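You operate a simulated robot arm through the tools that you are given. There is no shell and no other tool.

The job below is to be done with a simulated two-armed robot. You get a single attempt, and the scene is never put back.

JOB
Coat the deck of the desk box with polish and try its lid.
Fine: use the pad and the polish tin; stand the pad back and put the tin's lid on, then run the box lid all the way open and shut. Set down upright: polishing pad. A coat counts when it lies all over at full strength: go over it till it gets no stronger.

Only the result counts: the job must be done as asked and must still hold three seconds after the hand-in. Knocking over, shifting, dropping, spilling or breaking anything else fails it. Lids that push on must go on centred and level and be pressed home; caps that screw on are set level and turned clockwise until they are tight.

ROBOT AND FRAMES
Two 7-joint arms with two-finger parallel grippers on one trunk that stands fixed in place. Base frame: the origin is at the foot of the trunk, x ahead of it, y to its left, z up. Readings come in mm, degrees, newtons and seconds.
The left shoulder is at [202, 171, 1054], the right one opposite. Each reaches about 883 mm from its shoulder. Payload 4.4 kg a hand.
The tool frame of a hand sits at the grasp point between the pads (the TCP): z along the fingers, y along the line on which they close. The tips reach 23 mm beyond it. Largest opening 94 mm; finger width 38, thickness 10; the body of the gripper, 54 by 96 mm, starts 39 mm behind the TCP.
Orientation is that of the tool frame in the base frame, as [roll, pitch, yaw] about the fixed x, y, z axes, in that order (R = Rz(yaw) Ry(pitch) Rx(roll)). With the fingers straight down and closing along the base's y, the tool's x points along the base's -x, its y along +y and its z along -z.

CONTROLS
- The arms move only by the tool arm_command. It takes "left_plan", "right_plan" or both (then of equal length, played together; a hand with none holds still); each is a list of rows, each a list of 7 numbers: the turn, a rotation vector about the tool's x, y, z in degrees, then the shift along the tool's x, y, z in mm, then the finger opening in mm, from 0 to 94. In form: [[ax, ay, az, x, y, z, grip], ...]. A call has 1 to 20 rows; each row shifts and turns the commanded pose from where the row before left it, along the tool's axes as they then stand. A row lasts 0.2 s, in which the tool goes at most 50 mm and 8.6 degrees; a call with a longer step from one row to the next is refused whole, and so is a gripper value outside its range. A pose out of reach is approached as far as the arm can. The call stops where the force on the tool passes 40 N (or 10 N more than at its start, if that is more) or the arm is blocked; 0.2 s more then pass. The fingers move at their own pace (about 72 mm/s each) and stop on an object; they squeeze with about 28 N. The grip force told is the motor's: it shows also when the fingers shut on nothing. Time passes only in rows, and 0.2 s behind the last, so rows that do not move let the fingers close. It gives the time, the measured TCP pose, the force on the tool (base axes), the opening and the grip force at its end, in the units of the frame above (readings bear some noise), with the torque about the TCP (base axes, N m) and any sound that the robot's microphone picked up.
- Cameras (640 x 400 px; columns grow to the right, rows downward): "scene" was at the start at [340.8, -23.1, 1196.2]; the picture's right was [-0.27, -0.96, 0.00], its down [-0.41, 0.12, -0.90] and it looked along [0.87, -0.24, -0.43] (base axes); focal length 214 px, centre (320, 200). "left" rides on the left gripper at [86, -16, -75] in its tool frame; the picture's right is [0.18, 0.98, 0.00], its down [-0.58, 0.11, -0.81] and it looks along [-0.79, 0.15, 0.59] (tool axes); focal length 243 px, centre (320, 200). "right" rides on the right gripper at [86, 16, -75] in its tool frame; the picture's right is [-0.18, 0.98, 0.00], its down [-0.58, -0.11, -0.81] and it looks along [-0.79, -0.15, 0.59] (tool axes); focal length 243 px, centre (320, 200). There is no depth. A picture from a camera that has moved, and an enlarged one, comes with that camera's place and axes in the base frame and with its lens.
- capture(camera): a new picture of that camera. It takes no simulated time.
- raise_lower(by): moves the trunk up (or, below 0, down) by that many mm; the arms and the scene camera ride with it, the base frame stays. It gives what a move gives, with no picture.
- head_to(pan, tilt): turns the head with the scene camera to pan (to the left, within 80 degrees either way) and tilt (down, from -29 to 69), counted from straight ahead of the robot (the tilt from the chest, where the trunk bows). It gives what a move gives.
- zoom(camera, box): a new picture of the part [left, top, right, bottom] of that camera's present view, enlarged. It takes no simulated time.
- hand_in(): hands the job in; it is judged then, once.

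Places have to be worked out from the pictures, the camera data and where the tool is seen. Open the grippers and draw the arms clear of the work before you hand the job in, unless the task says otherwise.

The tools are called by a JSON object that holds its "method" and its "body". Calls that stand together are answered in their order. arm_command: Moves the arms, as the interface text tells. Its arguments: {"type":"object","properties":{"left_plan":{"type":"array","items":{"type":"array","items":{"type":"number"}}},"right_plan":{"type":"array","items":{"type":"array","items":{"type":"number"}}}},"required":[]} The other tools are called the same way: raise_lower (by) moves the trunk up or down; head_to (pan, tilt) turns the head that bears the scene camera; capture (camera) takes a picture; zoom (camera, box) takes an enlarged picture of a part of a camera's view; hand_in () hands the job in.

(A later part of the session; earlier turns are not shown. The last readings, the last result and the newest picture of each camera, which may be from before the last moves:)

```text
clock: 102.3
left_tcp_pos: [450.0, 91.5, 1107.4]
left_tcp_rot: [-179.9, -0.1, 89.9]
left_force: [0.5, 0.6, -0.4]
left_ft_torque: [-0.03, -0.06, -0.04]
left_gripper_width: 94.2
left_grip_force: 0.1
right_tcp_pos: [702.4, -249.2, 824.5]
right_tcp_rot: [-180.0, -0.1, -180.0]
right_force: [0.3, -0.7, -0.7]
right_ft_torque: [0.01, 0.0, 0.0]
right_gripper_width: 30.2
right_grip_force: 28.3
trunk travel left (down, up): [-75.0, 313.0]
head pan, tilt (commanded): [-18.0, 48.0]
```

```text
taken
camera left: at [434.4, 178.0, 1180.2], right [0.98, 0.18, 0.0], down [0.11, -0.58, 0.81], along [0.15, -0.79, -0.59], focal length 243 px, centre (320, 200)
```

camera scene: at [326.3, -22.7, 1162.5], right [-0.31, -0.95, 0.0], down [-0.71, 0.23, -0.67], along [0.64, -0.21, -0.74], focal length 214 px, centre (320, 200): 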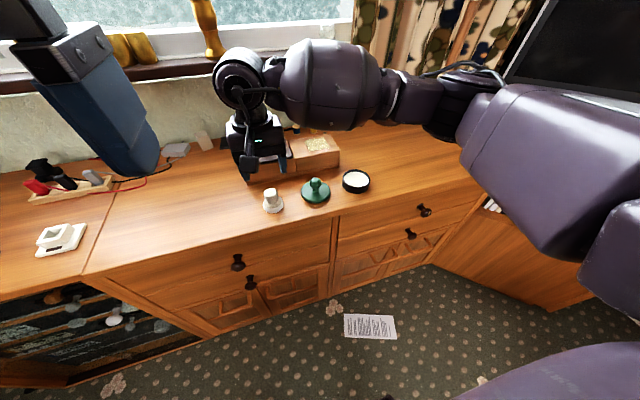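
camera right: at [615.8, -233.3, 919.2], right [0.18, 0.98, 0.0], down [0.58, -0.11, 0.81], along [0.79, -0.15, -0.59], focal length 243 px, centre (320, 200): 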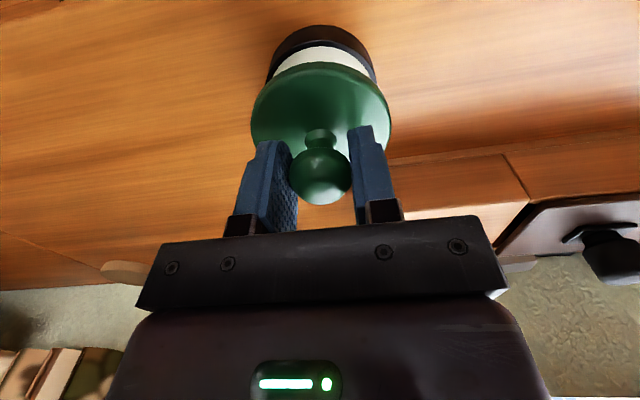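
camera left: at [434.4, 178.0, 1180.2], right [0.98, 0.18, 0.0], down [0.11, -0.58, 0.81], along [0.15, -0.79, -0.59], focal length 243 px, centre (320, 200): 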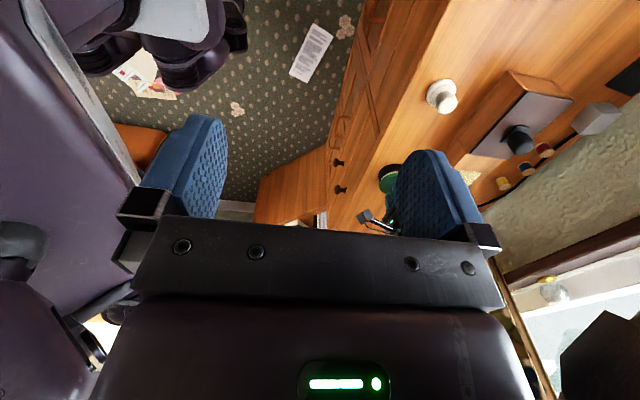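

The turn worked and I can see the tin just beside the finger. I'll move the left hand toward (664, -43, 1040) for a clear sideways view of the lid and tin.

{"method": "arm_command", "body": {"left_plan": [[0, 0, 0, -22.4, 35.7, 11.1, 94], [0, 0, 0, -22.4, 35.7, 11.1, 94], [0, 0, 0, -22.4, 35.7, 11.1, 94], [0, 0, 0, -22.4, 35.7, 11.1, 94], [0, 0, 0, -22.4, 35.7, 11.1, 94], [0, 0, 0, -22.4, 35.7, 11.1, 94]]}}

{"method": "capture", "body": {"camera": "left"}}

```text
clock: 103.7
left_tcp_pos: [665.0, -43.0, 1038.3]
left_tcp_rot: [180.0, -0.1, 90.0]
left_force: [1.1, 0.3, -0.3]
left_ft_torque: [-0.02, 0.01, -0.01]
left_gripper_width: 93.9
left_grip_force: 0.0
right_tcp_pos: [702.6, -249.1, 824.3]
right_tcp_rot: [-179.9, -0.1, -180.0]
right_force: [0.5, 0.2, -0.1]
right_ft_torque: [0.01, 0.01, 0.0]
right_gripper_width: 30.2
right_grip_force: 27.8
trunk travel left (down, up): [-75.0, 313.0]
head pan, tilt (commanded): [-18.0, 48.0]
```

```text
taken
camera left: at [649.2, 45.4, 1112.8], right [0.98, 0.18, 0.0], down [0.11, -0.58, 0.81], along [0.15, -0.79, -0.59], focal length 243 px, centre (320, 200)
```

left: 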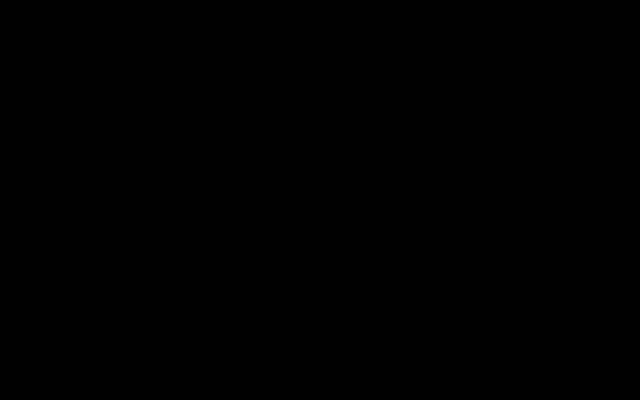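

The left camera shows black, so something is right against its lens, probably its own arm. I'll check with the scene camera.

{"method": "capture", "body": {"camera": "scene"}}

```text
taken
camera scene: at [327.7, -22.8, 1161.7], right [-0.31, -0.95, 0.0], down [-0.71, 0.23, -0.67], along [0.64, -0.21, -0.74], focal length 214 px, centre (320, 200)
```

scene: 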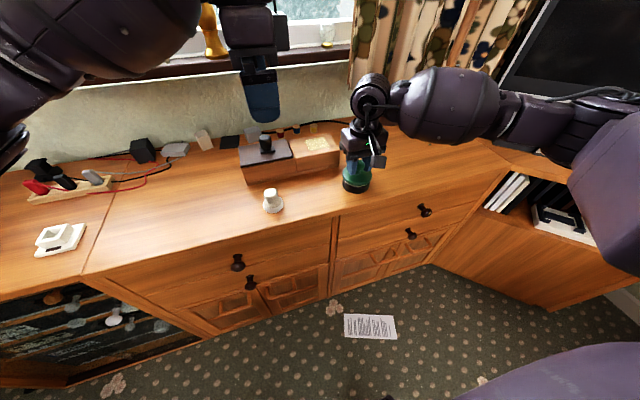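

The left forearm sits over its own camera in this posture. I'll draw the left hand halfway back, where the view was clear.

{"method": "arm_command", "body": {"left_plan": [[0, 0, 0, 22.4, -35.7, -11.1, 94], [0, 0, 0, 22.4, -35.7, -11.1, 94], [0, 0, 0, 22.4, -35.7, -11.1, 94]]}}

{"method": "capture", "body": {"camera": "left"}}

```text
clock: 104.5
left_tcp_pos: [557.3, 25.8, 1075.4]
left_tcp_rot: [-180.0, 0.0, 90.1]
left_force: [0.1, 0.5, -0.4]
left_ft_torque: [-0.02, 0.04, -0.01]
left_gripper_width: 94.3
left_grip_force: 0.1
right_tcp_pos: [701.6, -248.8, 825.4]
right_tcp_rot: [-180.0, 0.1, 180.0]
right_force: [-0.4, 0.2, -0.2]
right_ft_torque: [0.0, -0.02, 0.02]
right_gripper_width: 30.3
right_grip_force: 27.1
trunk travel left (down, up): [-75.0, 313.0]
head pan, tilt (commanded): [-18.0, 48.0]
```

```text
taken
camera left: at [541.4, 112.5, 1148.7], right [0.98, 0.18, 0.0], down [0.11, -0.58, 0.81], along [0.15, -0.79, -0.59], focal length 243 px, centre (320, 200)
```

left: 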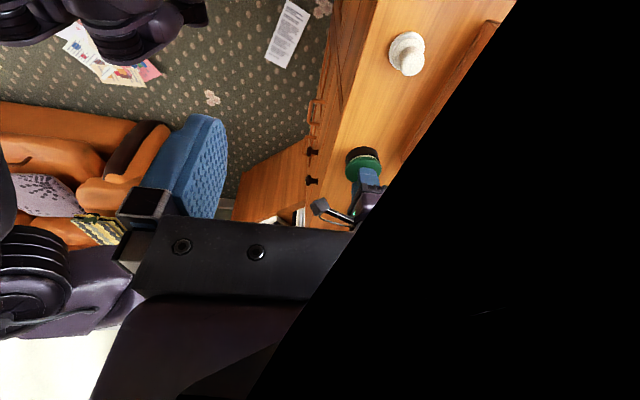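

The tin and lid are visible at about (363, 165). I'll zoom in there.

{"method": "zoom", "body": {"camera": "left", "box": [330, 140, 400, 195]}}

{"method": "zoom", "body": {"camera": "left", "box": [340, 143, 385, 175]}}

```text
7.27 times, centred on (365, 168) of left
camera zoom: at [541.4, 112.5, 1148.7], right [0.98, 0.18, 0.0], down [0.11, -0.58, 0.81], along [0.15, -0.79, -0.59], focal length 1764 px, centre (-7, 436)
```

zoom: 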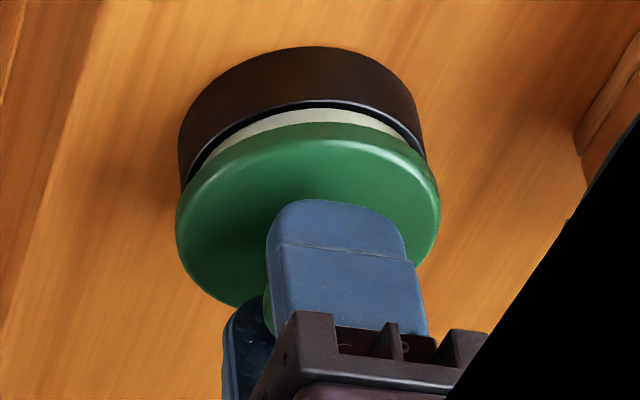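

```text
12.50 times, centred on (362, 159) of left
camera zoom: at [541.4, 112.5, 1148.7], right [0.98, 0.18, 0.0], down [0.11, -0.58, 0.81], along [0.15, -0.79, -0.59], focal length 3033 px, centre (-211, 712)
```

zoom: 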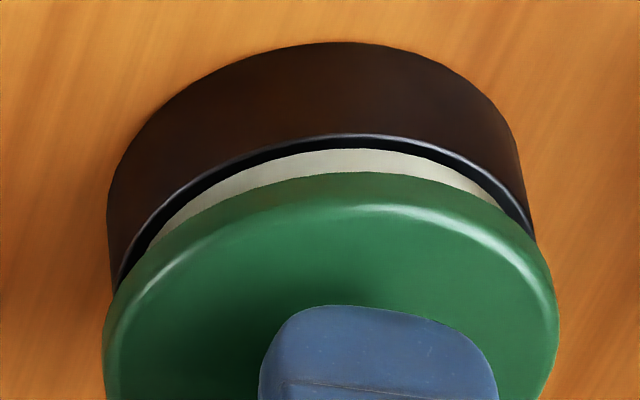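

From this side view the lid is within about 1 mm of the tin's centre fore-aft. I'll nudge it +0.5 mm in x and +0.4 mm in y, then lower in small steps, watching the force.

{"method": "arm_command", "body": {"right_plan": [[0, 0, 0, -0.5, 0.4, 0, 20], [0, 0, 0, 0, 0, 2, 20], [0, 0, 0, 0, 0, 1, 20], [0, 0, 0, 0, 0, 0, 20]]}}

{"method": "arm_command", "body": {"right_plan": [[0, 0, 0, 0, 0, 1, 20], [0, 0, 0, 0, 0, 0, 20]]}}

{"method": "zoom", "body": {"camera": "left", "box": [340, 143, 385, 175]}}

{"method": "zoom", "body": {"camera": "scene", "box": [330, 160, 390, 200]}}

```text
clock: 105.5
left_tcp_pos: [558.3, 26.0, 1073.9]
left_tcp_rot: [180.0, 0.0, 90.0]
left_force: [-0.3, 0.2, 0.7]
left_ft_torque: [0.01, -0.03, -0.02]
left_gripper_width: 93.8
left_grip_force: 0.1
right_tcp_pos: [703.9, -249.3, 821.2]
right_tcp_rot: [-180.0, -0.2, -180.0]
right_force: [0.2, 0.1, -0.7]
right_ft_torque: [0.05, -0.01, 0.02]
right_gripper_width: 30.0
right_grip_force: 27.4
trunk travel left (down, up): [-75.0, 313.0]
head pan, tilt (commanded): [-18.0, 48.0]
```

```text
clock: 106.1
left_tcp_pos: [558.4, 26.3, 1074.4]
left_tcp_rot: [180.0, 0.1, 90.0]
left_force: [0.3, 0.3, -0.4]
left_ft_torque: [0.01, 0.01, 0.01]
left_gripper_width: 94.0
left_grip_force: 0.2
right_tcp_pos: [703.6, -249.3, 819.0]
right_tcp_rot: [-180.0, 0.0, 180.0]
right_force: [-0.7, -0.3, -0.7]
right_ft_torque: [-0.01, -0.03, -0.01]
right_gripper_width: 30.2
right_grip_force: 27.6
trunk travel left (down, up): [-75.0, 313.0]
head pan, tilt (commanded): [-18.0, 48.0]
```

```text
12.50 times, centred on (362, 159) of left
camera zoom: at [542.4, 112.3, 1147.9], right [0.98, 0.18, 0.0], down [0.11, -0.58, 0.81], along [0.15, -0.79, -0.59], focal length 3033 px, centre (-211, 712)
```

zoom: 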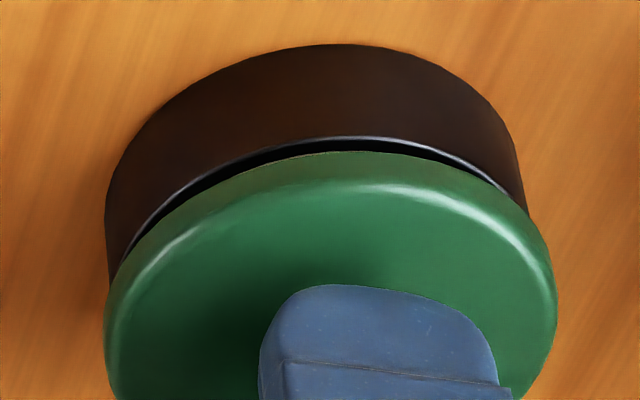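

```text
10.00 times, centred on (360, 180) of scene
camera zoom: at [327.1, -22.8, 1162.1], right [-0.31, -0.95, 0.0], down [-0.71, 0.23, -0.67], along [0.64, -0.21, -0.74], focal length 2145 px, centre (-80, 400)
```

zoom: 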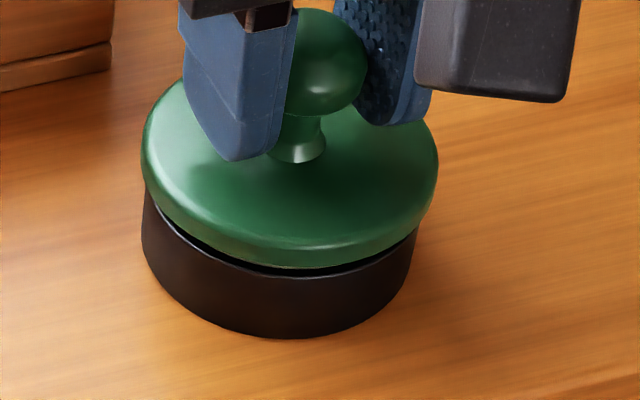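

The gap is closing evenly, y looks aligned and the side view suggests another +0.5 mm in x. I'll apply it and keep lowering.

{"method": "arm_command", "body": {"right_plan": [[0, 0, 0, -0.5, 0, 0, 20], [0, 0, 0, 0, 0, 1, 20], [0, 0, 0, 0, 0, 0, 20]]}}

{"method": "arm_command", "body": {"right_plan": [[0, 0, 0, 0, 0, 1, 20], [0, 0, 0, 0, 0, 0, 20]]}}

{"method": "zoom", "body": {"camera": "left", "box": [340, 143, 385, 175]}}

{"method": "zoom", "body": {"camera": "scene", "box": [330, 160, 390, 200]}}

```text
clock: 106.9
left_tcp_pos: [558.2, 26.5, 1073.7]
left_tcp_rot: [-179.9, 0.0, 90.0]
left_force: [0.4, -0.4, -0.5]
left_ft_torque: [-0.02, -0.04, 0.01]
left_gripper_width: 94.1
left_grip_force: 0.1
right_tcp_pos: [704.2, -248.3, 819.5]
right_tcp_rot: [-180.0, -0.1, 180.0]
right_force: [-0.1, -0.5, -0.8]
right_ft_torque: [0.01, -0.02, -0.02]
right_gripper_width: 30.3
right_grip_force: 27.8
trunk travel left (down, up): [-75.0, 313.0]
head pan, tilt (commanded): [-18.0, 48.0]
```

```text
clock: 107.5
left_tcp_pos: [558.0, 25.4, 1073.3]
left_tcp_rot: [-180.0, 0.0, 90.0]
left_force: [-0.2, -0.1, 0.0]
left_ft_torque: [-0.04, -0.03, 0.05]
left_gripper_width: 94.0
left_grip_force: 0.0
right_tcp_pos: [704.5, -250.3, 816.7]
right_tcp_rot: [-179.9, 0.0, 180.0]
right_force: [-0.1, -0.7, -0.3]
right_ft_torque: [-0.05, 0.01, 0.01]
right_gripper_width: 30.1
right_grip_force: 28.3
trunk travel left (down, up): [-75.0, 313.0]
head pan, tilt (commanded): [-18.0, 48.0]
```

```text
12.50 times, centred on (362, 159) of left
camera zoom: at [542.4, 112.3, 1147.9], right [0.98, 0.18, 0.0], down [0.11, -0.58, 0.81], along [0.15, -0.79, -0.59], focal length 3033 px, centre (-211, 712)
```

zoom: 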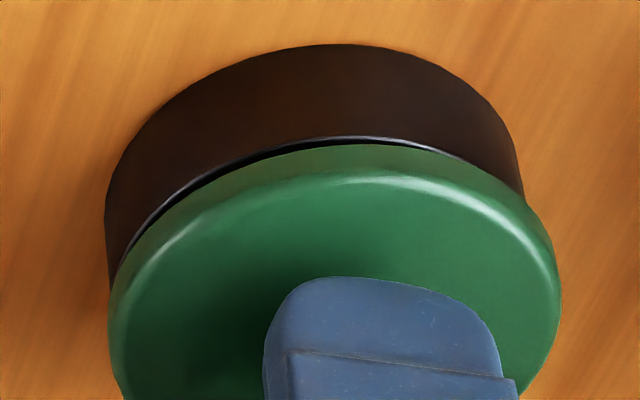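

```text
10.00 times, centred on (360, 180) of scene
camera zoom: at [327.1, -22.8, 1162.1], right [-0.31, -0.95, 0.0], down [-0.71, 0.23, -0.67], along [0.64, -0.21, -0.74], focal length 2145 px, centre (-80, 400)
```

zoom: 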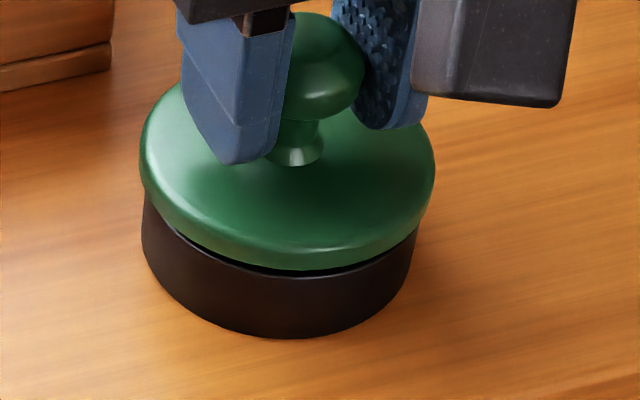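

The gap is almost closed and looks concentric in both views. I'll keep lowering in 1 mm steps.

{"method": "arm_command", "body": {"right_plan": [[0, 0, 0, 0, -0.3, 1, 20], [0, 0, 0, 0, 0, 0, 20]]}}

{"method": "arm_command", "body": {"right_plan": [[0, 0, 0, 0, 0, 1, 20], [0, 0, 0, 0, 0, 0, 20]]}}

{"method": "arm_command", "body": {"right_plan": [[0, 0, 0, 0, 0, 1, 20], [0, 0, 0, 0, 0, 0, 20]]}}

{"method": "zoom", "body": {"camera": "left", "box": [340, 143, 385, 175]}}

{"method": "zoom", "body": {"camera": "scene", "box": [330, 160, 390, 200]}}

```text
clock: 108.1
left_tcp_pos: [558.0, 25.7, 1074.0]
left_tcp_rot: [179.9, 0.0, 90.0]
left_force: [0.1, -1.1, -0.3]
left_ft_torque: [-0.01, 0.0, -0.01]
left_gripper_width: 93.8
left_grip_force: 0.0
right_tcp_pos: [704.2, -250.6, 817.1]
right_tcp_rot: [-180.0, 0.0, 179.9]
right_force: [0.3, -0.4, -0.6]
right_ft_torque: [0.01, -0.02, -0.01]
right_gripper_width: 30.2
right_grip_force: 28.2
trunk travel left (down, up): [-75.0, 313.0]
head pan, tilt (commanded): [-18.0, 48.0]
```

```text
clock: 108.7
left_tcp_pos: [559.1, 27.4, 1073.0]
left_tcp_rot: [179.9, -0.1, 90.0]
left_force: [0.4, 0.0, 1.0]
left_ft_torque: [-0.01, -0.03, -0.02]
left_gripper_width: 94.0
left_grip_force: 0.1
right_tcp_pos: [703.5, -249.6, 816.3]
right_tcp_rot: [-180.0, 0.1, 180.0]
right_force: [-0.7, 0.8, 0.0]
right_ft_torque: [0.01, -0.01, -0.02]
right_gripper_width: 30.1
right_grip_force: 28.3
trunk travel left (down, up): [-75.0, 313.0]
head pan, tilt (commanded): [-18.0, 48.0]
```

```text
clock: 109.3
left_tcp_pos: [558.7, 25.1, 1073.7]
left_tcp_rot: [-180.0, 0.0, 90.0]
left_force: [0.4, 0.6, 0.8]
left_ft_torque: [0.01, 0.01, 0.03]
left_gripper_width: 94.0
left_grip_force: 0.1
right_tcp_pos: [703.6, -249.7, 814.9]
right_tcp_rot: [180.0, 0.0, 180.0]
right_force: [0.0, 0.2, -0.6]
right_ft_torque: [0.0, 0.04, 0.03]
right_gripper_width: 30.1
right_grip_force: 27.9
trunk travel left (down, up): [-75.0, 313.0]
head pan, tilt (commanded): [-18.0, 48.0]
```

```text
12.50 times, centred on (362, 159) of left
camera zoom: at [542.5, 112.3, 1147.9], right [0.98, 0.18, 0.0], down [0.11, -0.58, 0.81], along [0.15, -0.79, -0.59], focal length 3033 px, centre (-211, 712)
```

zoom: 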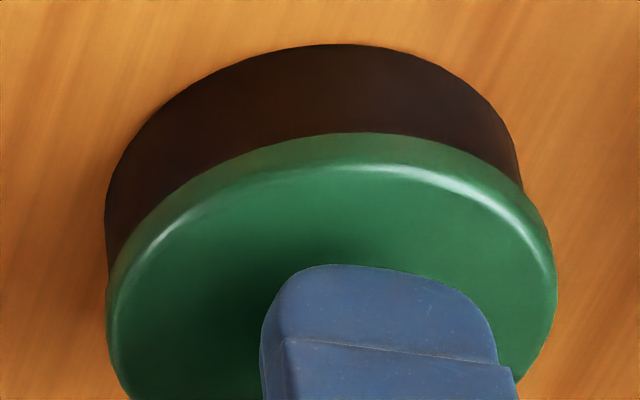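

```text
10.00 times, centred on (360, 180) of scene
camera zoom: at [327.1, -22.8, 1162.1], right [-0.31, -0.95, 0.0], down [-0.71, 0.23, -0.67], along [0.64, -0.21, -0.74], focal length 2145 px, centre (-80, 400)
```

zoom: 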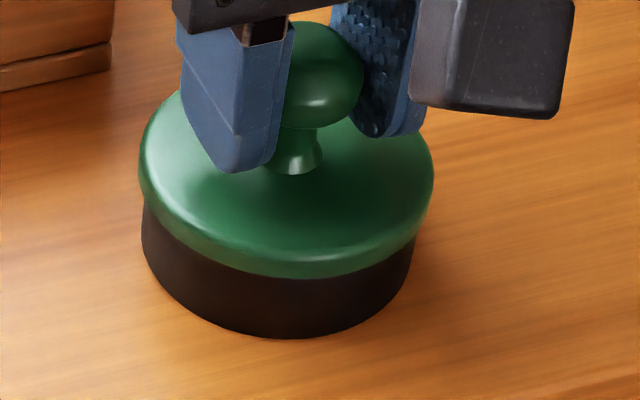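

The lid now covers the rim and there's still no contact force. I'll go on down gently.

{"method": "arm_command", "body": {"right_plan": [[0, 0, 0, 0, 0, 1, 20], [0, 0, 0, 0, 0, 0, 20]]}}

{"method": "arm_command", "body": {"right_plan": [[0, 0, 0, 0, 0, 1, 20], [0, 0, 0, 0, 0, 0, 20]]}}

{"method": "arm_command", "body": {"right_plan": [[0, 0, 0, 0, 0, 1, 20], [0, 0, 0, 0, 0, 0, 20]]}}

```text
clock: 109.9
left_tcp_pos: [557.9, 26.7, 1073.6]
left_tcp_rot: [179.9, 0.0, 90.0]
left_force: [-1.0, -0.1, 0.2]
left_ft_torque: [0.0, -0.01, -0.01]
left_gripper_width: 94.1
left_grip_force: 0.0
right_tcp_pos: [704.1, -249.9, 813.6]
right_tcp_rot: [-180.0, 0.0, -180.0]
right_force: [0.2, 0.4, 1.1]
right_ft_torque: [-0.01, 0.0, -0.04]
right_gripper_width: 30.2
right_grip_force: 28.5
trunk travel left (down, up): [-75.0, 313.0]
head pan, tilt (commanded): [-18.0, 48.0]
```

```text
clock: 110.5
left_tcp_pos: [557.4, 27.0, 1073.6]
left_tcp_rot: [-180.0, 0.0, 89.9]
left_force: [-0.1, -0.5, 0.3]
left_ft_torque: [-0.01, 0.01, 0.02]
left_gripper_width: 93.9
left_grip_force: 0.0
right_tcp_pos: [704.2, -251.0, 813.8]
right_tcp_rot: [179.9, 0.0, -180.0]
right_force: [0.2, 0.9, 4.9]
right_ft_torque: [-0.06, 0.07, 0.0]
right_gripper_width: 30.1
right_grip_force: 27.6
trunk travel left (down, up): [-75.0, 313.0]
head pan, tilt (commanded): [-18.0, 48.0]
```

```text
clock: 111.1
left_tcp_pos: [557.0, 26.8, 1075.5]
left_tcp_rot: [180.0, 0.0, 90.1]
left_force: [0.1, 0.1, 0.9]
left_ft_torque: [0.0, 0.0, 0.01]
left_gripper_width: 94.0
left_grip_force: 0.0
right_tcp_pos: [703.4, -250.7, 812.6]
right_tcp_rot: [-180.0, 0.1, -180.0]
right_force: [-2.1, -3.5, 14.3]
right_ft_torque: [-0.07, 0.2, -0.01]
right_gripper_width: 30.4
right_grip_force: 27.7
trunk travel left (down, up): [-75.0, 313.0]
head pan, tilt (commanded): [-18.0, 48.0]
```

Contact began at about z 813.5 and force is now 14 N. I'll look at how it's sitting before pressing home.

{"method": "zoom", "body": {"camera": "left", "box": [340, 143, 385, 175]}}

{"method": "zoom", "body": {"camera": "scene", "box": [330, 160, 390, 200]}}

{"method": "zoom", "body": {"camera": "right", "box": [230, 30, 410, 150]}}

```text
12.50 times, centred on (362, 159) of left
camera zoom: at [541.1, 112.4, 1149.1], right [0.98, 0.18, 0.0], down [0.11, -0.58, 0.81], along [0.15, -0.79, -0.59], focal length 3033 px, centre (-211, 712)
```

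zoom: 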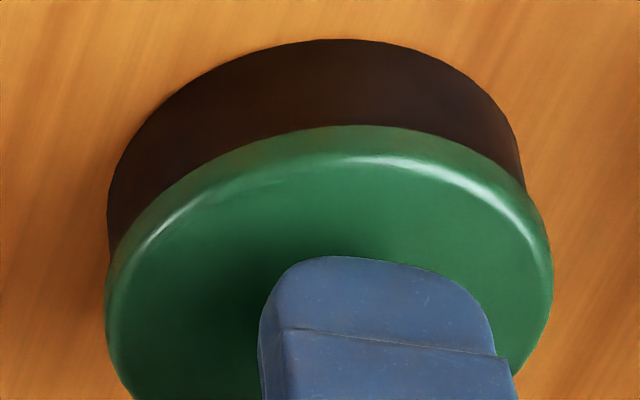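

```text
10.00 times, centred on (360, 180) of scene
camera zoom: at [325.7, -22.7, 1162.8], right [-0.31, -0.95, 0.0], down [-0.71, 0.23, -0.67], along [0.64, -0.21, -0.74], focal length 2145 px, centre (-80, 400)
```

zoom: 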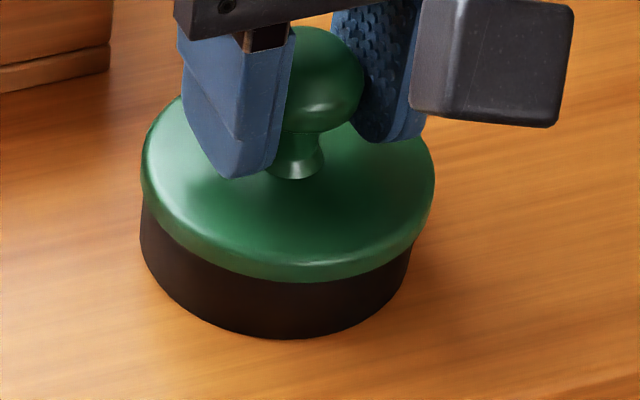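

```text
3.33 times, centred on (320, 90) of right
camera zoom: at [616.8, -233.4, 887.6], right [0.18, 0.98, 0.0], down [0.58, -0.11, 0.81], along [0.79, -0.15, -0.59], focal length 809 px, centre (320, 567)
```

zoom: 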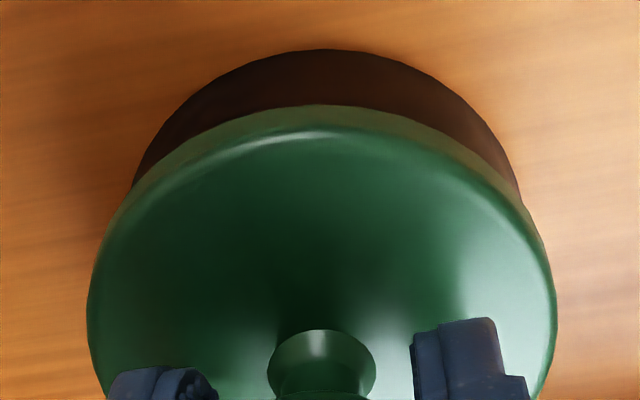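

The lid's skirt has started over the rim, level and within about 0.5 mm. I'll nudge by (+0.3, +0.3) and press further.

{"method": "arm_command", "body": {"right_plan": [[0, 0, 0, -0.3, 0.3, 0.7, 20], [0, 0, 0, 0, 0, 0.8, 20], [0, 0, 0, 0, 0, 0, 20]]}}

{"method": "arm_command", "body": {"right_plan": [[0, 0, 0, 0, 0, 1, 20], [0, 0, 0, 0, 0, 0, 20]]}}

```text
clock: 111.9
left_tcp_pos: [556.8, 25.7, 1075.8]
left_tcp_rot: [179.8, 0.0, 90.1]
left_force: [-0.4, 0.1, 0.0]
left_ft_torque: [0.0, -0.01, 0.01]
left_gripper_width: 93.9
left_grip_force: 0.0
right_tcp_pos: [703.7, -249.8, 813.9]
right_tcp_rot: [179.9, 0.3, 179.9]
right_force: [-1.7, -10.8, 27.0]
right_ft_torque: [-0.18, 0.1, -0.03]
right_gripper_width: 30.1
right_grip_force: 28.0
trunk travel left (down, up): [-75.0, 313.0]
head pan, tilt (commanded): [-18.0, 48.0]
```

```text
clock: 112.5
left_tcp_pos: [555.1, 25.3, 1075.4]
left_tcp_rot: [179.8, 0.1, 90.1]
left_force: [0.8, -0.7, 0.6]
left_ft_torque: [-0.01, 0.02, -0.01]
left_gripper_width: 94.1
left_grip_force: 0.1
right_tcp_pos: [703.7, -250.4, 812.3]
right_tcp_rot: [179.9, 0.4, 180.0]
right_force: [3.1, -10.7, 32.9]
right_ft_torque: [-0.19, -0.11, -0.02]
right_gripper_width: 30.4
right_grip_force: 27.3
trunk travel left (down, up): [-75.0, 313.0]
head pan, tilt (commanded): [-18.0, 48.0]
```

Force is 33 N and the lid isn't moving further, so it may be seated. I'll check the fit in all views.

{"method": "zoom", "body": {"camera": "left", "box": [335, 143, 385, 178]}}

{"method": "zoom", "body": {"camera": "scene", "box": [330, 160, 390, 200]}}

{"method": "zoom", "body": {"camera": "right", "box": [230, 30, 410, 150]}}

```text
11.43 times, centred on (360, 160) of left
camera zoom: at [540.1, 112.5, 1149.5], right [0.98, 0.18, 0.0], down [0.11, -0.58, 0.81], along [0.15, -0.79, -0.59], focal length 2773 px, centre (-137, 651)
```

zoom: 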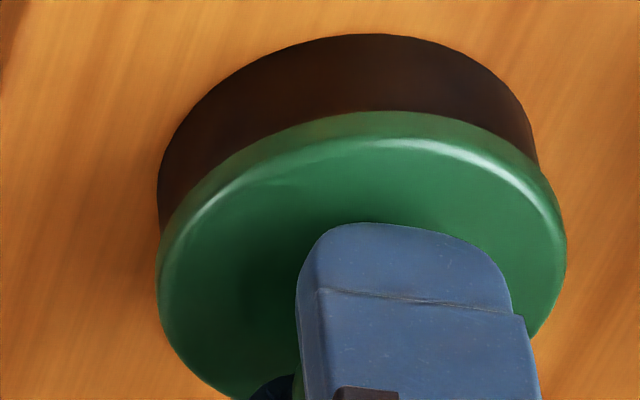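

```text
10.00 times, centred on (360, 180) of scene
camera zoom: at [324.7, -22.6, 1163.1], right [-0.31, -0.95, 0.0], down [-0.71, 0.23, -0.67], along [0.64, -0.21, -0.74], focal length 2145 px, centre (-80, 400)
```

zoom: 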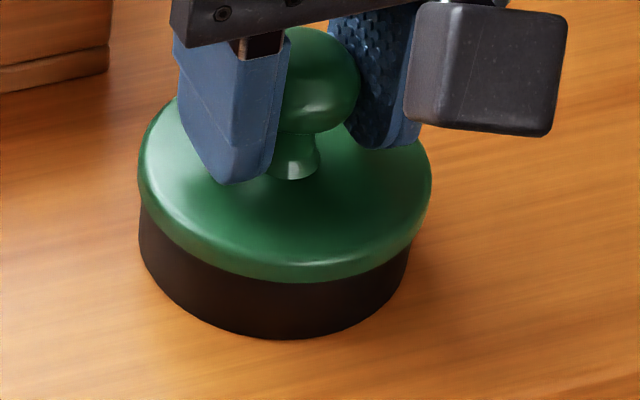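

```text
3.33 times, centred on (320, 90) of right
camera zoom: at [616.7, -232.9, 885.5], right [0.18, 0.98, 0.0], down [0.58, -0.11, 0.81], along [0.8, -0.15, -0.59], focal length 809 px, centre (320, 567)
```

zoom: 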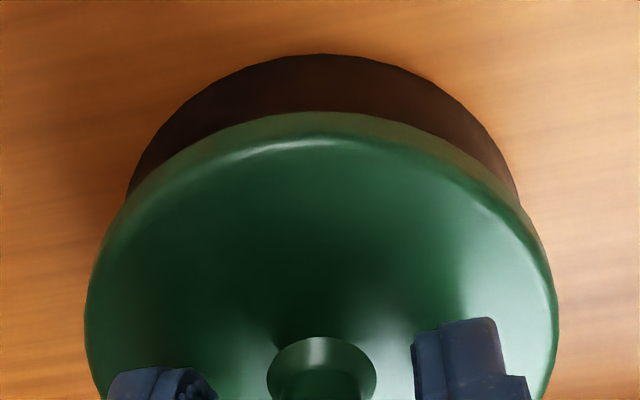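

The lid sits level with the skirt about 5 mm over the rim. I'll relieve the sideways load (-0.5 mm in y) and press a bit harder to see if it goes further.

{"method": "arm_command", "body": {"right_plan": [[0, 0, 0, 0, -0.5, 0, 20], [0, 0, 0, 0, 0, 0, 20]]}}

{"method": "arm_command", "body": {"right_plan": [[0, 0, 0, 0, 0, 0.8, 20], [0, 0, 0, 0, 0, 0.7, 20], [0, 0, 0, 0, 0, 0, 20]]}}

```text
clock: 113.1
left_tcp_pos: [556.3, 26.4, 1075.2]
left_tcp_rot: [179.9, 0.0, 90.0]
left_force: [-0.3, -0.3, 0.1]
left_ft_torque: [-0.03, 0.01, -0.02]
left_gripper_width: 94.1
left_grip_force: 0.1
right_tcp_pos: [703.1, -251.1, 810.5]
right_tcp_rot: [179.9, 0.2, -180.0]
right_force: [6.7, -5.8, 31.3]
right_ft_torque: [-0.1, -0.24, -0.01]
right_gripper_width: 30.4
right_grip_force: 27.6
trunk travel left (down, up): [-75.0, 313.0]
head pan, tilt (commanded): [-18.0, 48.0]
```

```text
clock: 113.9
left_tcp_pos: [556.7, 26.6, 1075.6]
left_tcp_rot: [179.8, 0.0, 90.0]
left_force: [0.4, -0.2, -0.1]
left_ft_torque: [0.02, 0.01, 0.01]
left_gripper_width: 93.9
left_grip_force: 0.0
right_tcp_pos: [704.1, -248.9, 809.7]
right_tcp_rot: [180.0, 0.2, 180.0]
right_force: [1.2, -4.2, 34.5]
right_ft_torque: [-0.02, -0.05, 0.0]
right_gripper_width: 30.1
right_grip_force: 27.9
trunk travel left (down, up): [-75.0, 313.0]
head pan, tilt (commanded): [-18.0, 48.0]
```

The tool moved down about 2 mm more. I need to see whether the lid moved or the fingers slipped on the ball.

{"method": "zoom", "body": {"camera": "scene", "box": [330, 160, 390, 200]}}

{"method": "zoom", "body": {"camera": "left", "box": [335, 143, 385, 178]}}

{"method": "capture", "body": {"camera": "right"}}

```text
10.00 times, centred on (360, 180) of scene
camera zoom: at [324.5, -22.1, 1163.1], right [-0.31, -0.95, 0.0], down [-0.71, 0.23, -0.67], along [0.64, -0.21, -0.74], focal length 2145 px, centre (-80, 400)
```

zoom: 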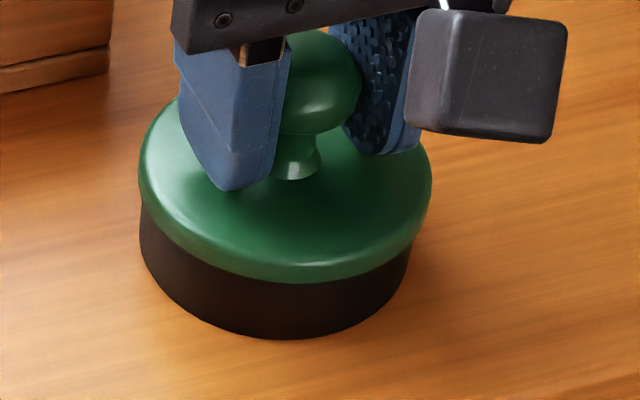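

```text
11.43 times, centred on (360, 160) of left
camera zoom: at [539.9, 112.9, 1149.4], right [0.98, 0.18, 0.0], down [0.11, -0.58, 0.81], along [0.15, -0.79, -0.59], focal length 2773 px, centre (-137, 651)
```

zoom: 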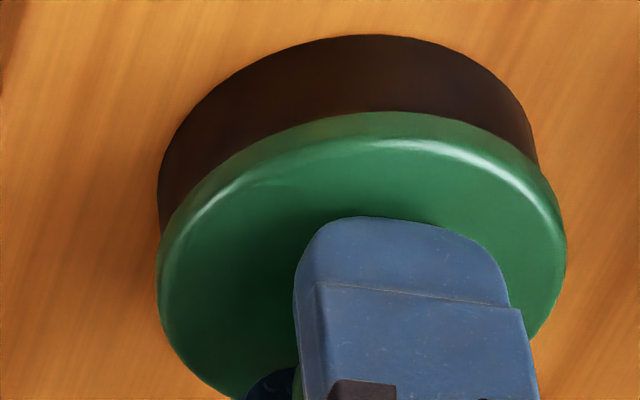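

```text
taken
camera right: at [616.5, -232.9, 883.9], right [0.18, 0.98, 0.0], down [0.58, -0.11, 0.81], along [0.79, -0.15, -0.59], focal length 243 px, centre (320, 200)
```

right: 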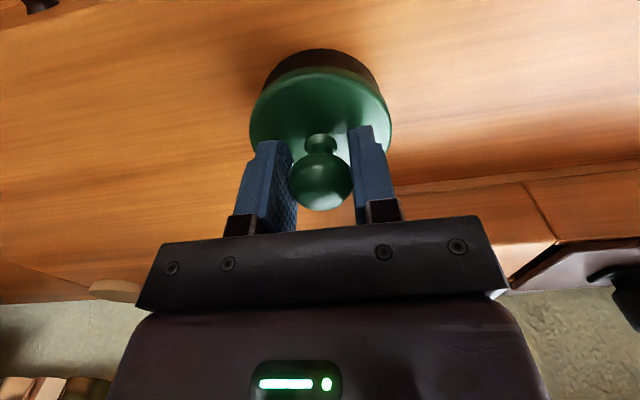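

The lid stayed put while the fingers slipped on the ball at 34 N. So it is at a hard stop, with the plate edge level with the rim and its inner collar inside the tin. I'll unload the push, open the fingers and back off to inspect.

{"method": "arm_command", "body": {"right_plan": [[0, 0, 0, 0, 0, -1.5, 20], [0, 0, 0, 0, 0, -1.5, 20], [0, 0, 0, 0, 0, 0, 20]]}}

```text
clock: 114.7
left_tcp_pos: [558.0, 26.0, 1072.9]
left_tcp_rot: [179.9, 0.1, 90.0]
left_force: [0.5, -0.1, 0.0]
left_ft_torque: [0.02, -0.02, 0.0]
left_gripper_width: 94.1
left_grip_force: 0.1
right_tcp_pos: [702.7, -249.5, 810.1]
right_tcp_rot: [180.0, 0.0, 180.0]
right_force: [1.9, -1.4, 15.1]
right_ft_torque: [0.0, -0.34, 0.01]
right_gripper_width: 30.4
right_grip_force: 28.0
trunk travel left (down, up): [-75.0, 313.0]
head pan, tilt (commanded): [-18.0, 48.0]
```

Still 15 N. I'll come up 2 mm more and then open.

{"method": "arm_command", "body": {"right_plan": [[0, 0, 0, 0, 0, -2, 20], [0, 0, 0, 0, 0, 0, 20]]}}

{"method": "arm_command", "body": {"right_plan": [[0, 0, 0, 0, 0, 0, 45], [0, 0, 0, 0, 0, 0, 60], [0, 0, 0, 0, 0, 0, 60], [0, 0, 0, 0, 0, -20, 60], [0, 0, 0, 0, 0, -40, 60]]}}

{"method": "zoom", "body": {"camera": "left", "box": [335, 143, 385, 178]}}

{"method": "zoom", "body": {"camera": "scene", "box": [330, 150, 390, 200]}}

{"method": "zoom", "body": {"camera": "right", "box": [230, 10, 410, 150]}}

```text
clock: 115.3
left_tcp_pos: [558.0, 25.2, 1074.3]
left_tcp_rot: [-179.9, -0.1, 89.9]
left_force: [0.2, 0.0, 0.8]
left_ft_torque: [0.05, -0.03, -0.01]
left_gripper_width: 93.8
left_grip_force: 0.1
right_tcp_pos: [703.9, -251.1, 810.8]
right_tcp_rot: [-179.9, -0.3, 179.9]
right_force: [0.9, 0.4, -1.2]
right_ft_torque: [0.0, 0.01, 0.03]
right_gripper_width: 30.4
right_grip_force: 28.0
trunk travel left (down, up): [-75.0, 313.0]
head pan, tilt (commanded): [-18.0, 48.0]
```

```text
clock: 116.5
left_tcp_pos: [557.0, 25.8, 1075.2]
left_tcp_rot: [179.9, 0.0, 89.9]
left_force: [-0.4, 0.0, -0.2]
left_ft_torque: [0.01, 0.0, -0.01]
left_gripper_width: 93.7
left_grip_force: 0.0
right_tcp_pos: [703.1, -250.8, 872.6]
right_tcp_rot: [-180.0, 0.0, -180.0]
right_force: [-0.2, 0.8, 0.3]
right_ft_torque: [0.01, -0.02, -0.01]
right_gripper_width: 60.0
right_grip_force: 0.0
trunk travel left (down, up): [-75.0, 313.0]
head pan, tilt (commanded): [-18.0, 48.0]
heard: snap
```

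```text
11.43 times, centred on (360, 160) of left
camera zoom: at [541.6, 112.5, 1148.7], right [0.98, 0.18, 0.0], down [0.11, -0.58, 0.81], along [0.15, -0.79, -0.59], focal length 2773 px, centre (-137, 651)
```

zoom: 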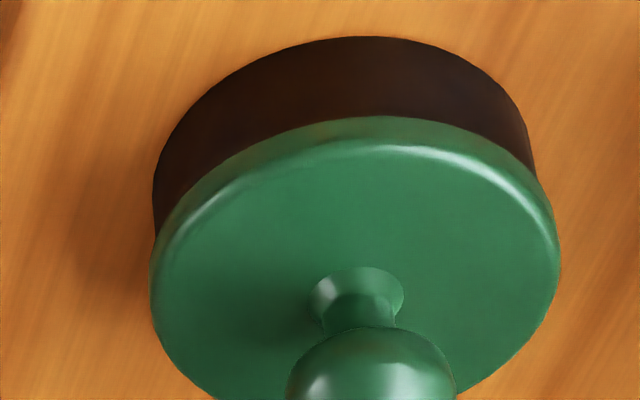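

```text
8.00 times, centred on (360, 175) of scene
camera zoom: at [326.3, -22.6, 1162.5], right [-0.31, -0.95, 0.0], down [-0.71, 0.23, -0.67], along [0.64, -0.21, -0.74], focal length 1716 px, centre (0, 400)
```

zoom: 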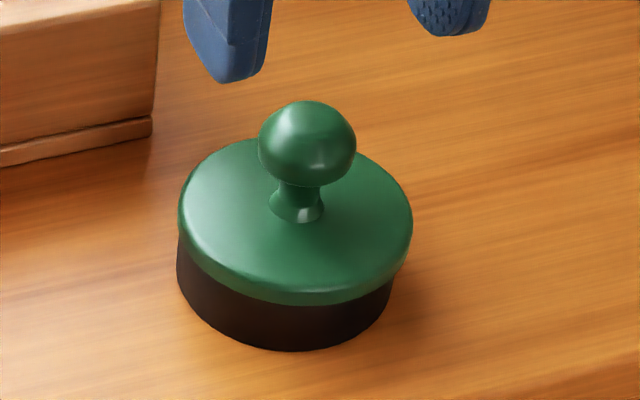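

```text
2.86 times, centred on (320, 80) of right
camera zoom: at [616.7, -233.6, 946.4], right [0.18, 0.98, 0.0], down [0.58, -0.11, 0.81], along [0.79, -0.15, -0.59], focal length 693 px, centre (320, 543)
```

zoom: 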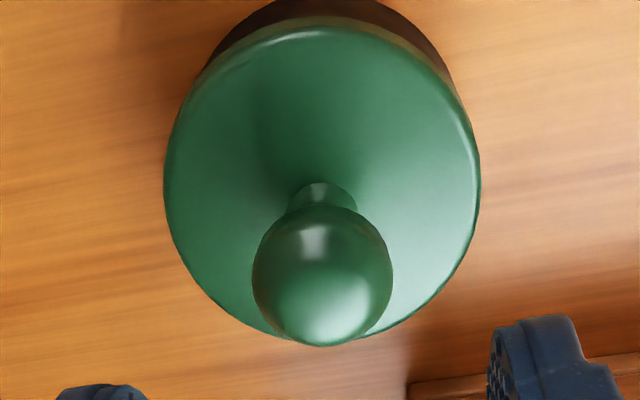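

I heard a snap, and the lid now sits level and centred on the tin. To be certain it's fully home, I'll close the fingers and press straight down on the knob's top.

{"method": "arm_command", "body": {"right_plan": [[0, 0, 0, 0, 0, 0, 0], [0, 0, 0, 0, 0, 0, 0], [0, 0, 0, 0, 0, 8, 0], [0, 0, 0, 0, 0, 8, 0], [0, 0, 0, 0, 0, 2, 0]]}}

{"method": "arm_command", "body": {"right_plan": [[0, 0, 0, 0, 0, 1.5, 0], [0, 0, 0, 0, 0, 1.5, 0], [0, 0, 0, 0, 0, 0, 0]]}}

{"method": "capture", "body": {"camera": "right"}}

```text
clock: 117.7
left_tcp_pos: [556.9, 25.1, 1073.0]
left_tcp_rot: [-180.0, -0.1, 90.0]
left_force: [-0.3, 0.4, 0.2]
left_ft_torque: [-0.01, -0.01, -0.03]
left_gripper_width: 94.0
left_grip_force: 0.0
right_tcp_pos: [704.8, -251.0, 855.6]
right_tcp_rot: [-179.9, 0.0, 180.0]
right_force: [0.3, -0.1, 0.2]
right_ft_torque: [-0.02, 0.0, -0.02]
right_gripper_width: 0.1
right_grip_force: 28.3
trunk travel left (down, up): [-75.0, 313.0]
head pan, tilt (commanded): [-18.0, 48.0]
```

```text
clock: 118.5
left_tcp_pos: [558.6, 26.0, 1073.1]
left_tcp_rot: [180.0, 0.0, 90.0]
left_force: [-0.6, -0.8, 1.0]
left_ft_torque: [-0.03, -0.02, -0.02]
left_gripper_width: 94.0
left_grip_force: 0.0
right_tcp_pos: [706.0, -250.1, 852.3]
right_tcp_rot: [180.0, 0.0, -179.9]
right_force: [-0.7, -0.1, 0.4]
right_ft_torque: [-0.02, -0.02, -0.02]
right_gripper_width: 0.0
right_grip_force: 28.3
trunk travel left (down, up): [-75.0, 313.0]
head pan, tilt (commanded): [-18.0, 48.0]
```

```text
taken
camera right: at [618.3, -233.1, 925.5], right [0.18, 0.98, 0.0], down [0.58, -0.11, 0.81], along [0.79, -0.15, -0.59], focal length 243 px, centre (320, 200)
```

right: 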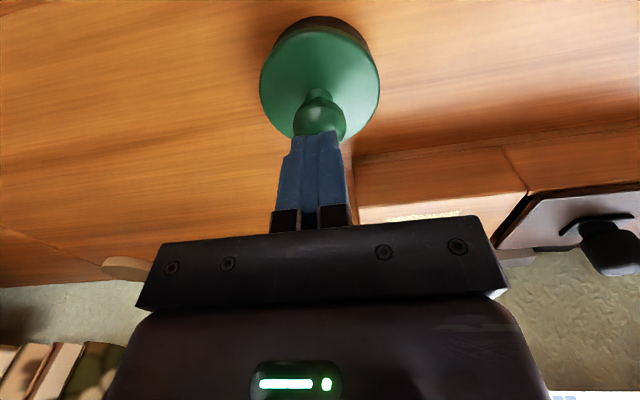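

No contact yet at 852. I'll continue down.

{"method": "arm_command", "body": {"right_plan": [[0, 0, 0, 0, 0, 1.5, 0], [0, 0, 0, 0, 0, 1.5, 0], [0, 0, 0, 0, 0, 0, 0]]}}

{"method": "arm_command", "body": {"right_plan": [[0, 0, 0, 0, 0, 1.5, 0], [0, 0, 0, 0, 0, 0, 0]]}}

```text
clock: 119.3
left_tcp_pos: [557.5, 25.8, 1073.4]
left_tcp_rot: [-180.0, 0.0, 90.0]
left_force: [0.4, -0.8, 0.4]
left_ft_torque: [-0.06, -0.02, 0.03]
left_gripper_width: 94.0
left_grip_force: 0.0
right_tcp_pos: [704.0, -250.4, 848.2]
right_tcp_rot: [-180.0, 0.0, -180.0]
right_force: [-0.1, 0.7, 0.4]
right_ft_torque: [0.01, -0.02, -0.02]
right_gripper_width: 0.0
right_grip_force: 27.6
trunk travel left (down, up): [-75.0, 313.0]
head pan, tilt (commanded): [-18.0, 48.0]
```

```text
clock: 119.9
left_tcp_pos: [558.2, 24.5, 1074.1]
left_tcp_rot: [-180.0, 0.0, 89.9]
left_force: [0.5, 0.2, 0.8]
left_ft_torque: [0.02, 0.01, 0.02]
left_gripper_width: 93.9
left_grip_force: 0.0
right_tcp_pos: [703.1, -250.8, 846.0]
right_tcp_rot: [-180.0, 0.1, 180.0]
right_force: [0.0, -0.1, 0.0]
right_ft_torque: [-0.01, -0.03, -0.02]
right_gripper_width: 0.0
right_grip_force: 28.1
trunk travel left (down, up): [-75.0, 313.0]
head pan, tilt (commanded): [-18.0, 48.0]
```

Still no contact. I'll keep stepping down gently.

{"method": "arm_command", "body": {"right_plan": [[0, 0, 0, 0, 0, 1.5, 0], [0, 0, 0, 0, 0, 0, 0]]}}

{"method": "zoom", "body": {"camera": "scene", "box": [330, 150, 390, 200]}}

{"method": "zoom", "body": {"camera": "right", "box": [230, 10, 410, 220]}}

```text
clock: 120.5
left_tcp_pos: [558.1, 27.3, 1072.9]
left_tcp_rot: [-180.0, 0.0, 90.0]
left_force: [-0.7, 0.4, 0.2]
left_ft_torque: [0.0, 0.02, -0.04]
left_gripper_width: 94.2
left_grip_force: 0.0
right_tcp_pos: [704.3, -250.2, 845.5]
right_tcp_rot: [179.9, 0.0, 179.9]
right_force: [-0.6, 0.0, -0.1]
right_ft_torque: [-0.01, 0.01, -0.02]
right_gripper_width: 0.2
right_grip_force: 27.4
trunk travel left (down, up): [-75.0, 313.0]
head pan, tilt (commanded): [-18.0, 48.0]
```

```text
8.00 times, centred on (360, 175) of scene
camera zoom: at [327.0, -22.8, 1162.1], right [-0.31, -0.95, 0.0], down [-0.71, 0.23, -0.67], along [0.64, -0.21, -0.74], focal length 1716 px, centre (0, 400)
```

zoom: 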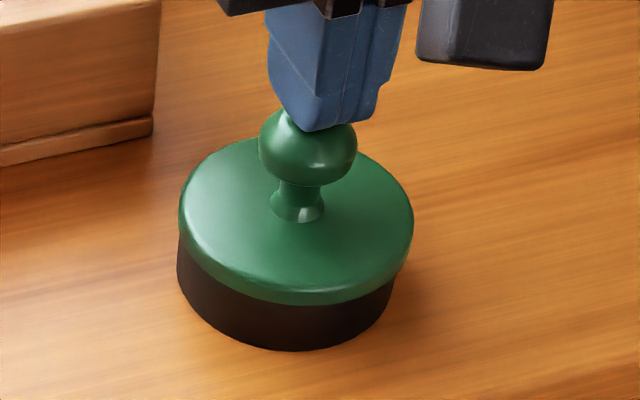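

```text
1.90 times, centred on (320, 115) of right
camera zoom: at [617.8, -233.6, 919.7], right [0.18, 0.98, 0.0], down [0.58, -0.11, 0.81], along [0.79, -0.15, -0.59], focal length 462 px, centre (320, 362)
```

zoom: 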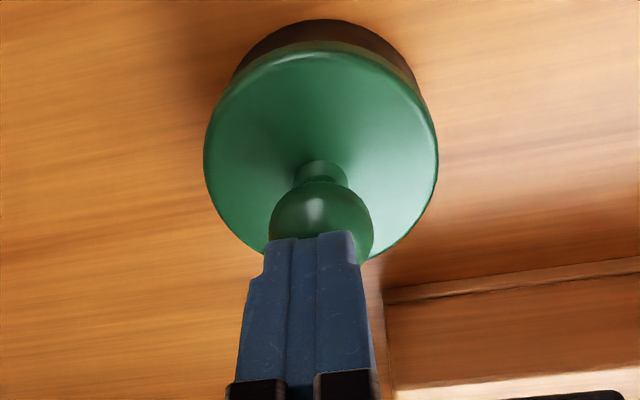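

The fingertips are right over the ball. I'll take another couple of small steps.

{"method": "arm_command", "body": {"right_plan": [[0, 0, 0, 0, 0, 1.5, 0], [0, 0, 0, 0, 0, 0, 0]]}}

{"method": "arm_command", "body": {"right_plan": [[0, 0, 0, 0, 0, 1.5, 0], [0, 0, 0, 0, 0, 0, 0]]}}

```text
clock: 121.1
left_tcp_pos: [558.4, 25.5, 1072.5]
left_tcp_rot: [180.0, 0.0, 90.0]
left_force: [0.4, 0.0, 0.0]
left_ft_torque: [0.0, 0.02, 0.0]
left_gripper_width: 93.8
left_grip_force: 0.0
right_tcp_pos: [704.5, -250.3, 844.2]
right_tcp_rot: [-180.0, 0.0, -180.0]
right_force: [0.4, -0.9, 0.3]
right_ft_torque: [-0.02, 0.0, -0.04]
right_gripper_width: 0.0
right_grip_force: 28.2
trunk travel left (down, up): [-75.0, 313.0]
head pan, tilt (commanded): [-18.0, 48.0]
```

```text
clock: 121.7
left_tcp_pos: [557.5, 26.4, 1074.0]
left_tcp_rot: [180.0, -0.1, 90.0]
left_force: [0.0, 0.2, 0.1]
left_ft_torque: [-0.01, 0.01, 0.0]
left_gripper_width: 94.0
left_grip_force: 0.1
right_tcp_pos: [702.9, -249.9, 843.8]
right_tcp_rot: [-180.0, 0.1, -179.9]
right_force: [0.6, 0.2, -0.1]
right_ft_torque: [0.02, -0.05, -0.03]
right_gripper_width: 0.0
right_grip_force: 27.8
trunk travel left (down, up): [-75.0, 313.0]
head pan, tilt (commanded): [-18.0, 48.0]
```

Still free at 842.7, lower than I expected for the ball top. I'll look again before going on.

{"method": "zoom", "body": {"camera": "scene", "box": [330, 150, 390, 200]}}

{"method": "zoom", "body": {"camera": "left", "box": [335, 143, 385, 195]}}

{"method": "zoom", "body": {"camera": "right", "box": [270, 60, 370, 180]}}

```text
8.00 times, centred on (360, 175) of scene
camera zoom: at [327.1, -22.7, 1162.1], right [-0.31, -0.95, 0.0], down [-0.71, 0.23, -0.67], along [0.64, -0.21, -0.74], focal length 1716 px, centre (0, 400)
```

zoom: 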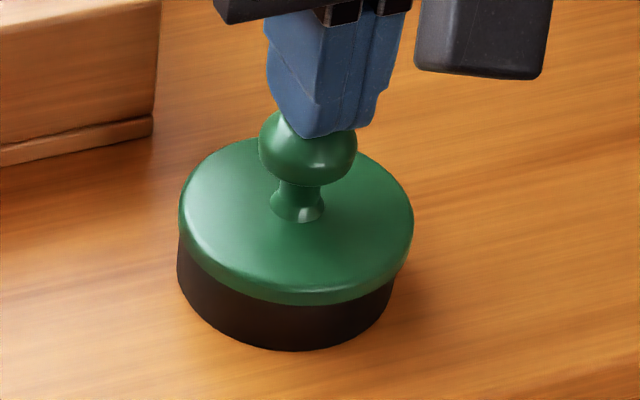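

```text
7.69 times, centred on (360, 169) of left
camera zoom: at [542.4, 112.4, 1147.9], right [0.98, 0.18, 0.0], down [0.11, -0.58, 0.81], along [0.15, -0.79, -0.59], focal length 1866 px, centre (12, 438)
```

zoom: 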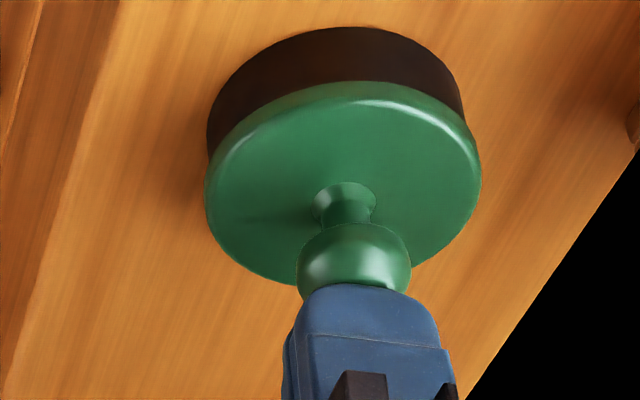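

```text
3.33 times, centred on (320, 120) of right
camera zoom: at [617.8, -233.7, 917.0], right [0.18, 0.98, 0.0], down [0.58, -0.11, 0.81], along [0.79, -0.15, -0.59], focal length 809 px, centre (320, 467)
```

zoom: 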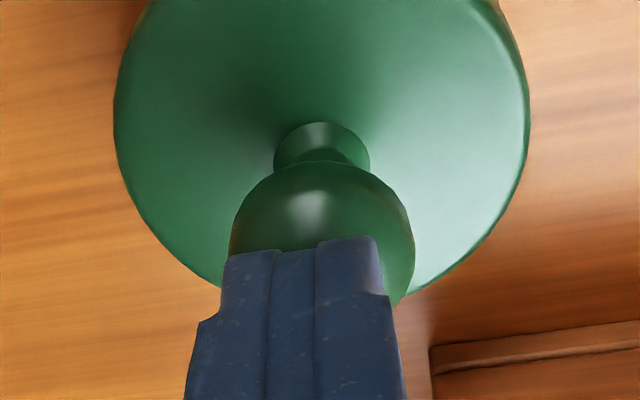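

The fingertips look just about at the ball's top. I'll continue stepping down until contact.

{"method": "arm_command", "body": {"right_plan": [[0, 0, 0, 0, 1.5, 1.5, 0], [0, 0, 0, 0, 0, 0, 0]]}}

{"method": "arm_command", "body": {"right_plan": [[0, 0, 0, 0, 0, 1.5, 0], [0, 0, 0, 0, 0, 0, 0]]}}

{"method": "arm_command", "body": {"right_plan": [[0, 0, 0, 0, 0, 1.5, 0], [0, 0, 0, 0, 0, 0, 0]]}}

```text
clock: 122.3
left_tcp_pos: [556.3, 24.6, 1074.7]
left_tcp_rot: [-180.0, 0.0, 90.0]
left_force: [-0.6, -0.4, -0.2]
left_ft_torque: [-0.04, 0.02, 0.03]
left_gripper_width: 94.2
left_grip_force: 0.0
right_tcp_pos: [704.9, -250.4, 842.5]
right_tcp_rot: [180.0, 0.0, -180.0]
right_force: [-0.6, -0.8, 1.6]
right_ft_torque: [-0.01, -0.03, -0.05]
right_gripper_width: 0.0
right_grip_force: 27.5
trunk travel left (down, up): [-75.0, 313.0]
head pan, tilt (commanded): [-18.0, 48.0]
```

```text
clock: 122.9
left_tcp_pos: [557.7, 25.5, 1074.0]
left_tcp_rot: [179.9, 0.1, 90.0]
left_force: [-0.1, -0.6, 0.5]
left_ft_torque: [-0.02, 0.0, 0.0]
left_gripper_width: 93.7
left_grip_force: 0.1
right_tcp_pos: [703.9, -249.2, 841.3]
right_tcp_rot: [-180.0, 0.2, -180.0]
right_force: [1.0, -2.4, 10.9]
right_ft_torque: [-0.04, 0.01, 0.0]
right_gripper_width: 0.2
right_grip_force: 28.1
trunk travel left (down, up): [-75.0, 313.0]
head pan, tilt (commanded): [-18.0, 48.0]
```

```text
clock: 123.5
left_tcp_pos: [557.1, 25.9, 1075.7]
left_tcp_rot: [179.9, 0.0, 89.9]
left_force: [-0.1, -0.9, -0.3]
left_ft_torque: [-0.01, 0.0, 0.0]
left_gripper_width: 93.8
left_grip_force: 0.1
right_tcp_pos: [704.2, -248.7, 842.4]
right_tcp_rot: [-180.0, 0.3, 179.9]
right_force: [3.9, -6.7, 21.3]
right_ft_torque: [-0.13, -0.12, 0.01]
right_gripper_width: 0.0
right_grip_force: 28.0
trunk travel left (down, up): [-75.0, 313.0]
head pan, tilt (commanded): [-18.0, 48.0]
```

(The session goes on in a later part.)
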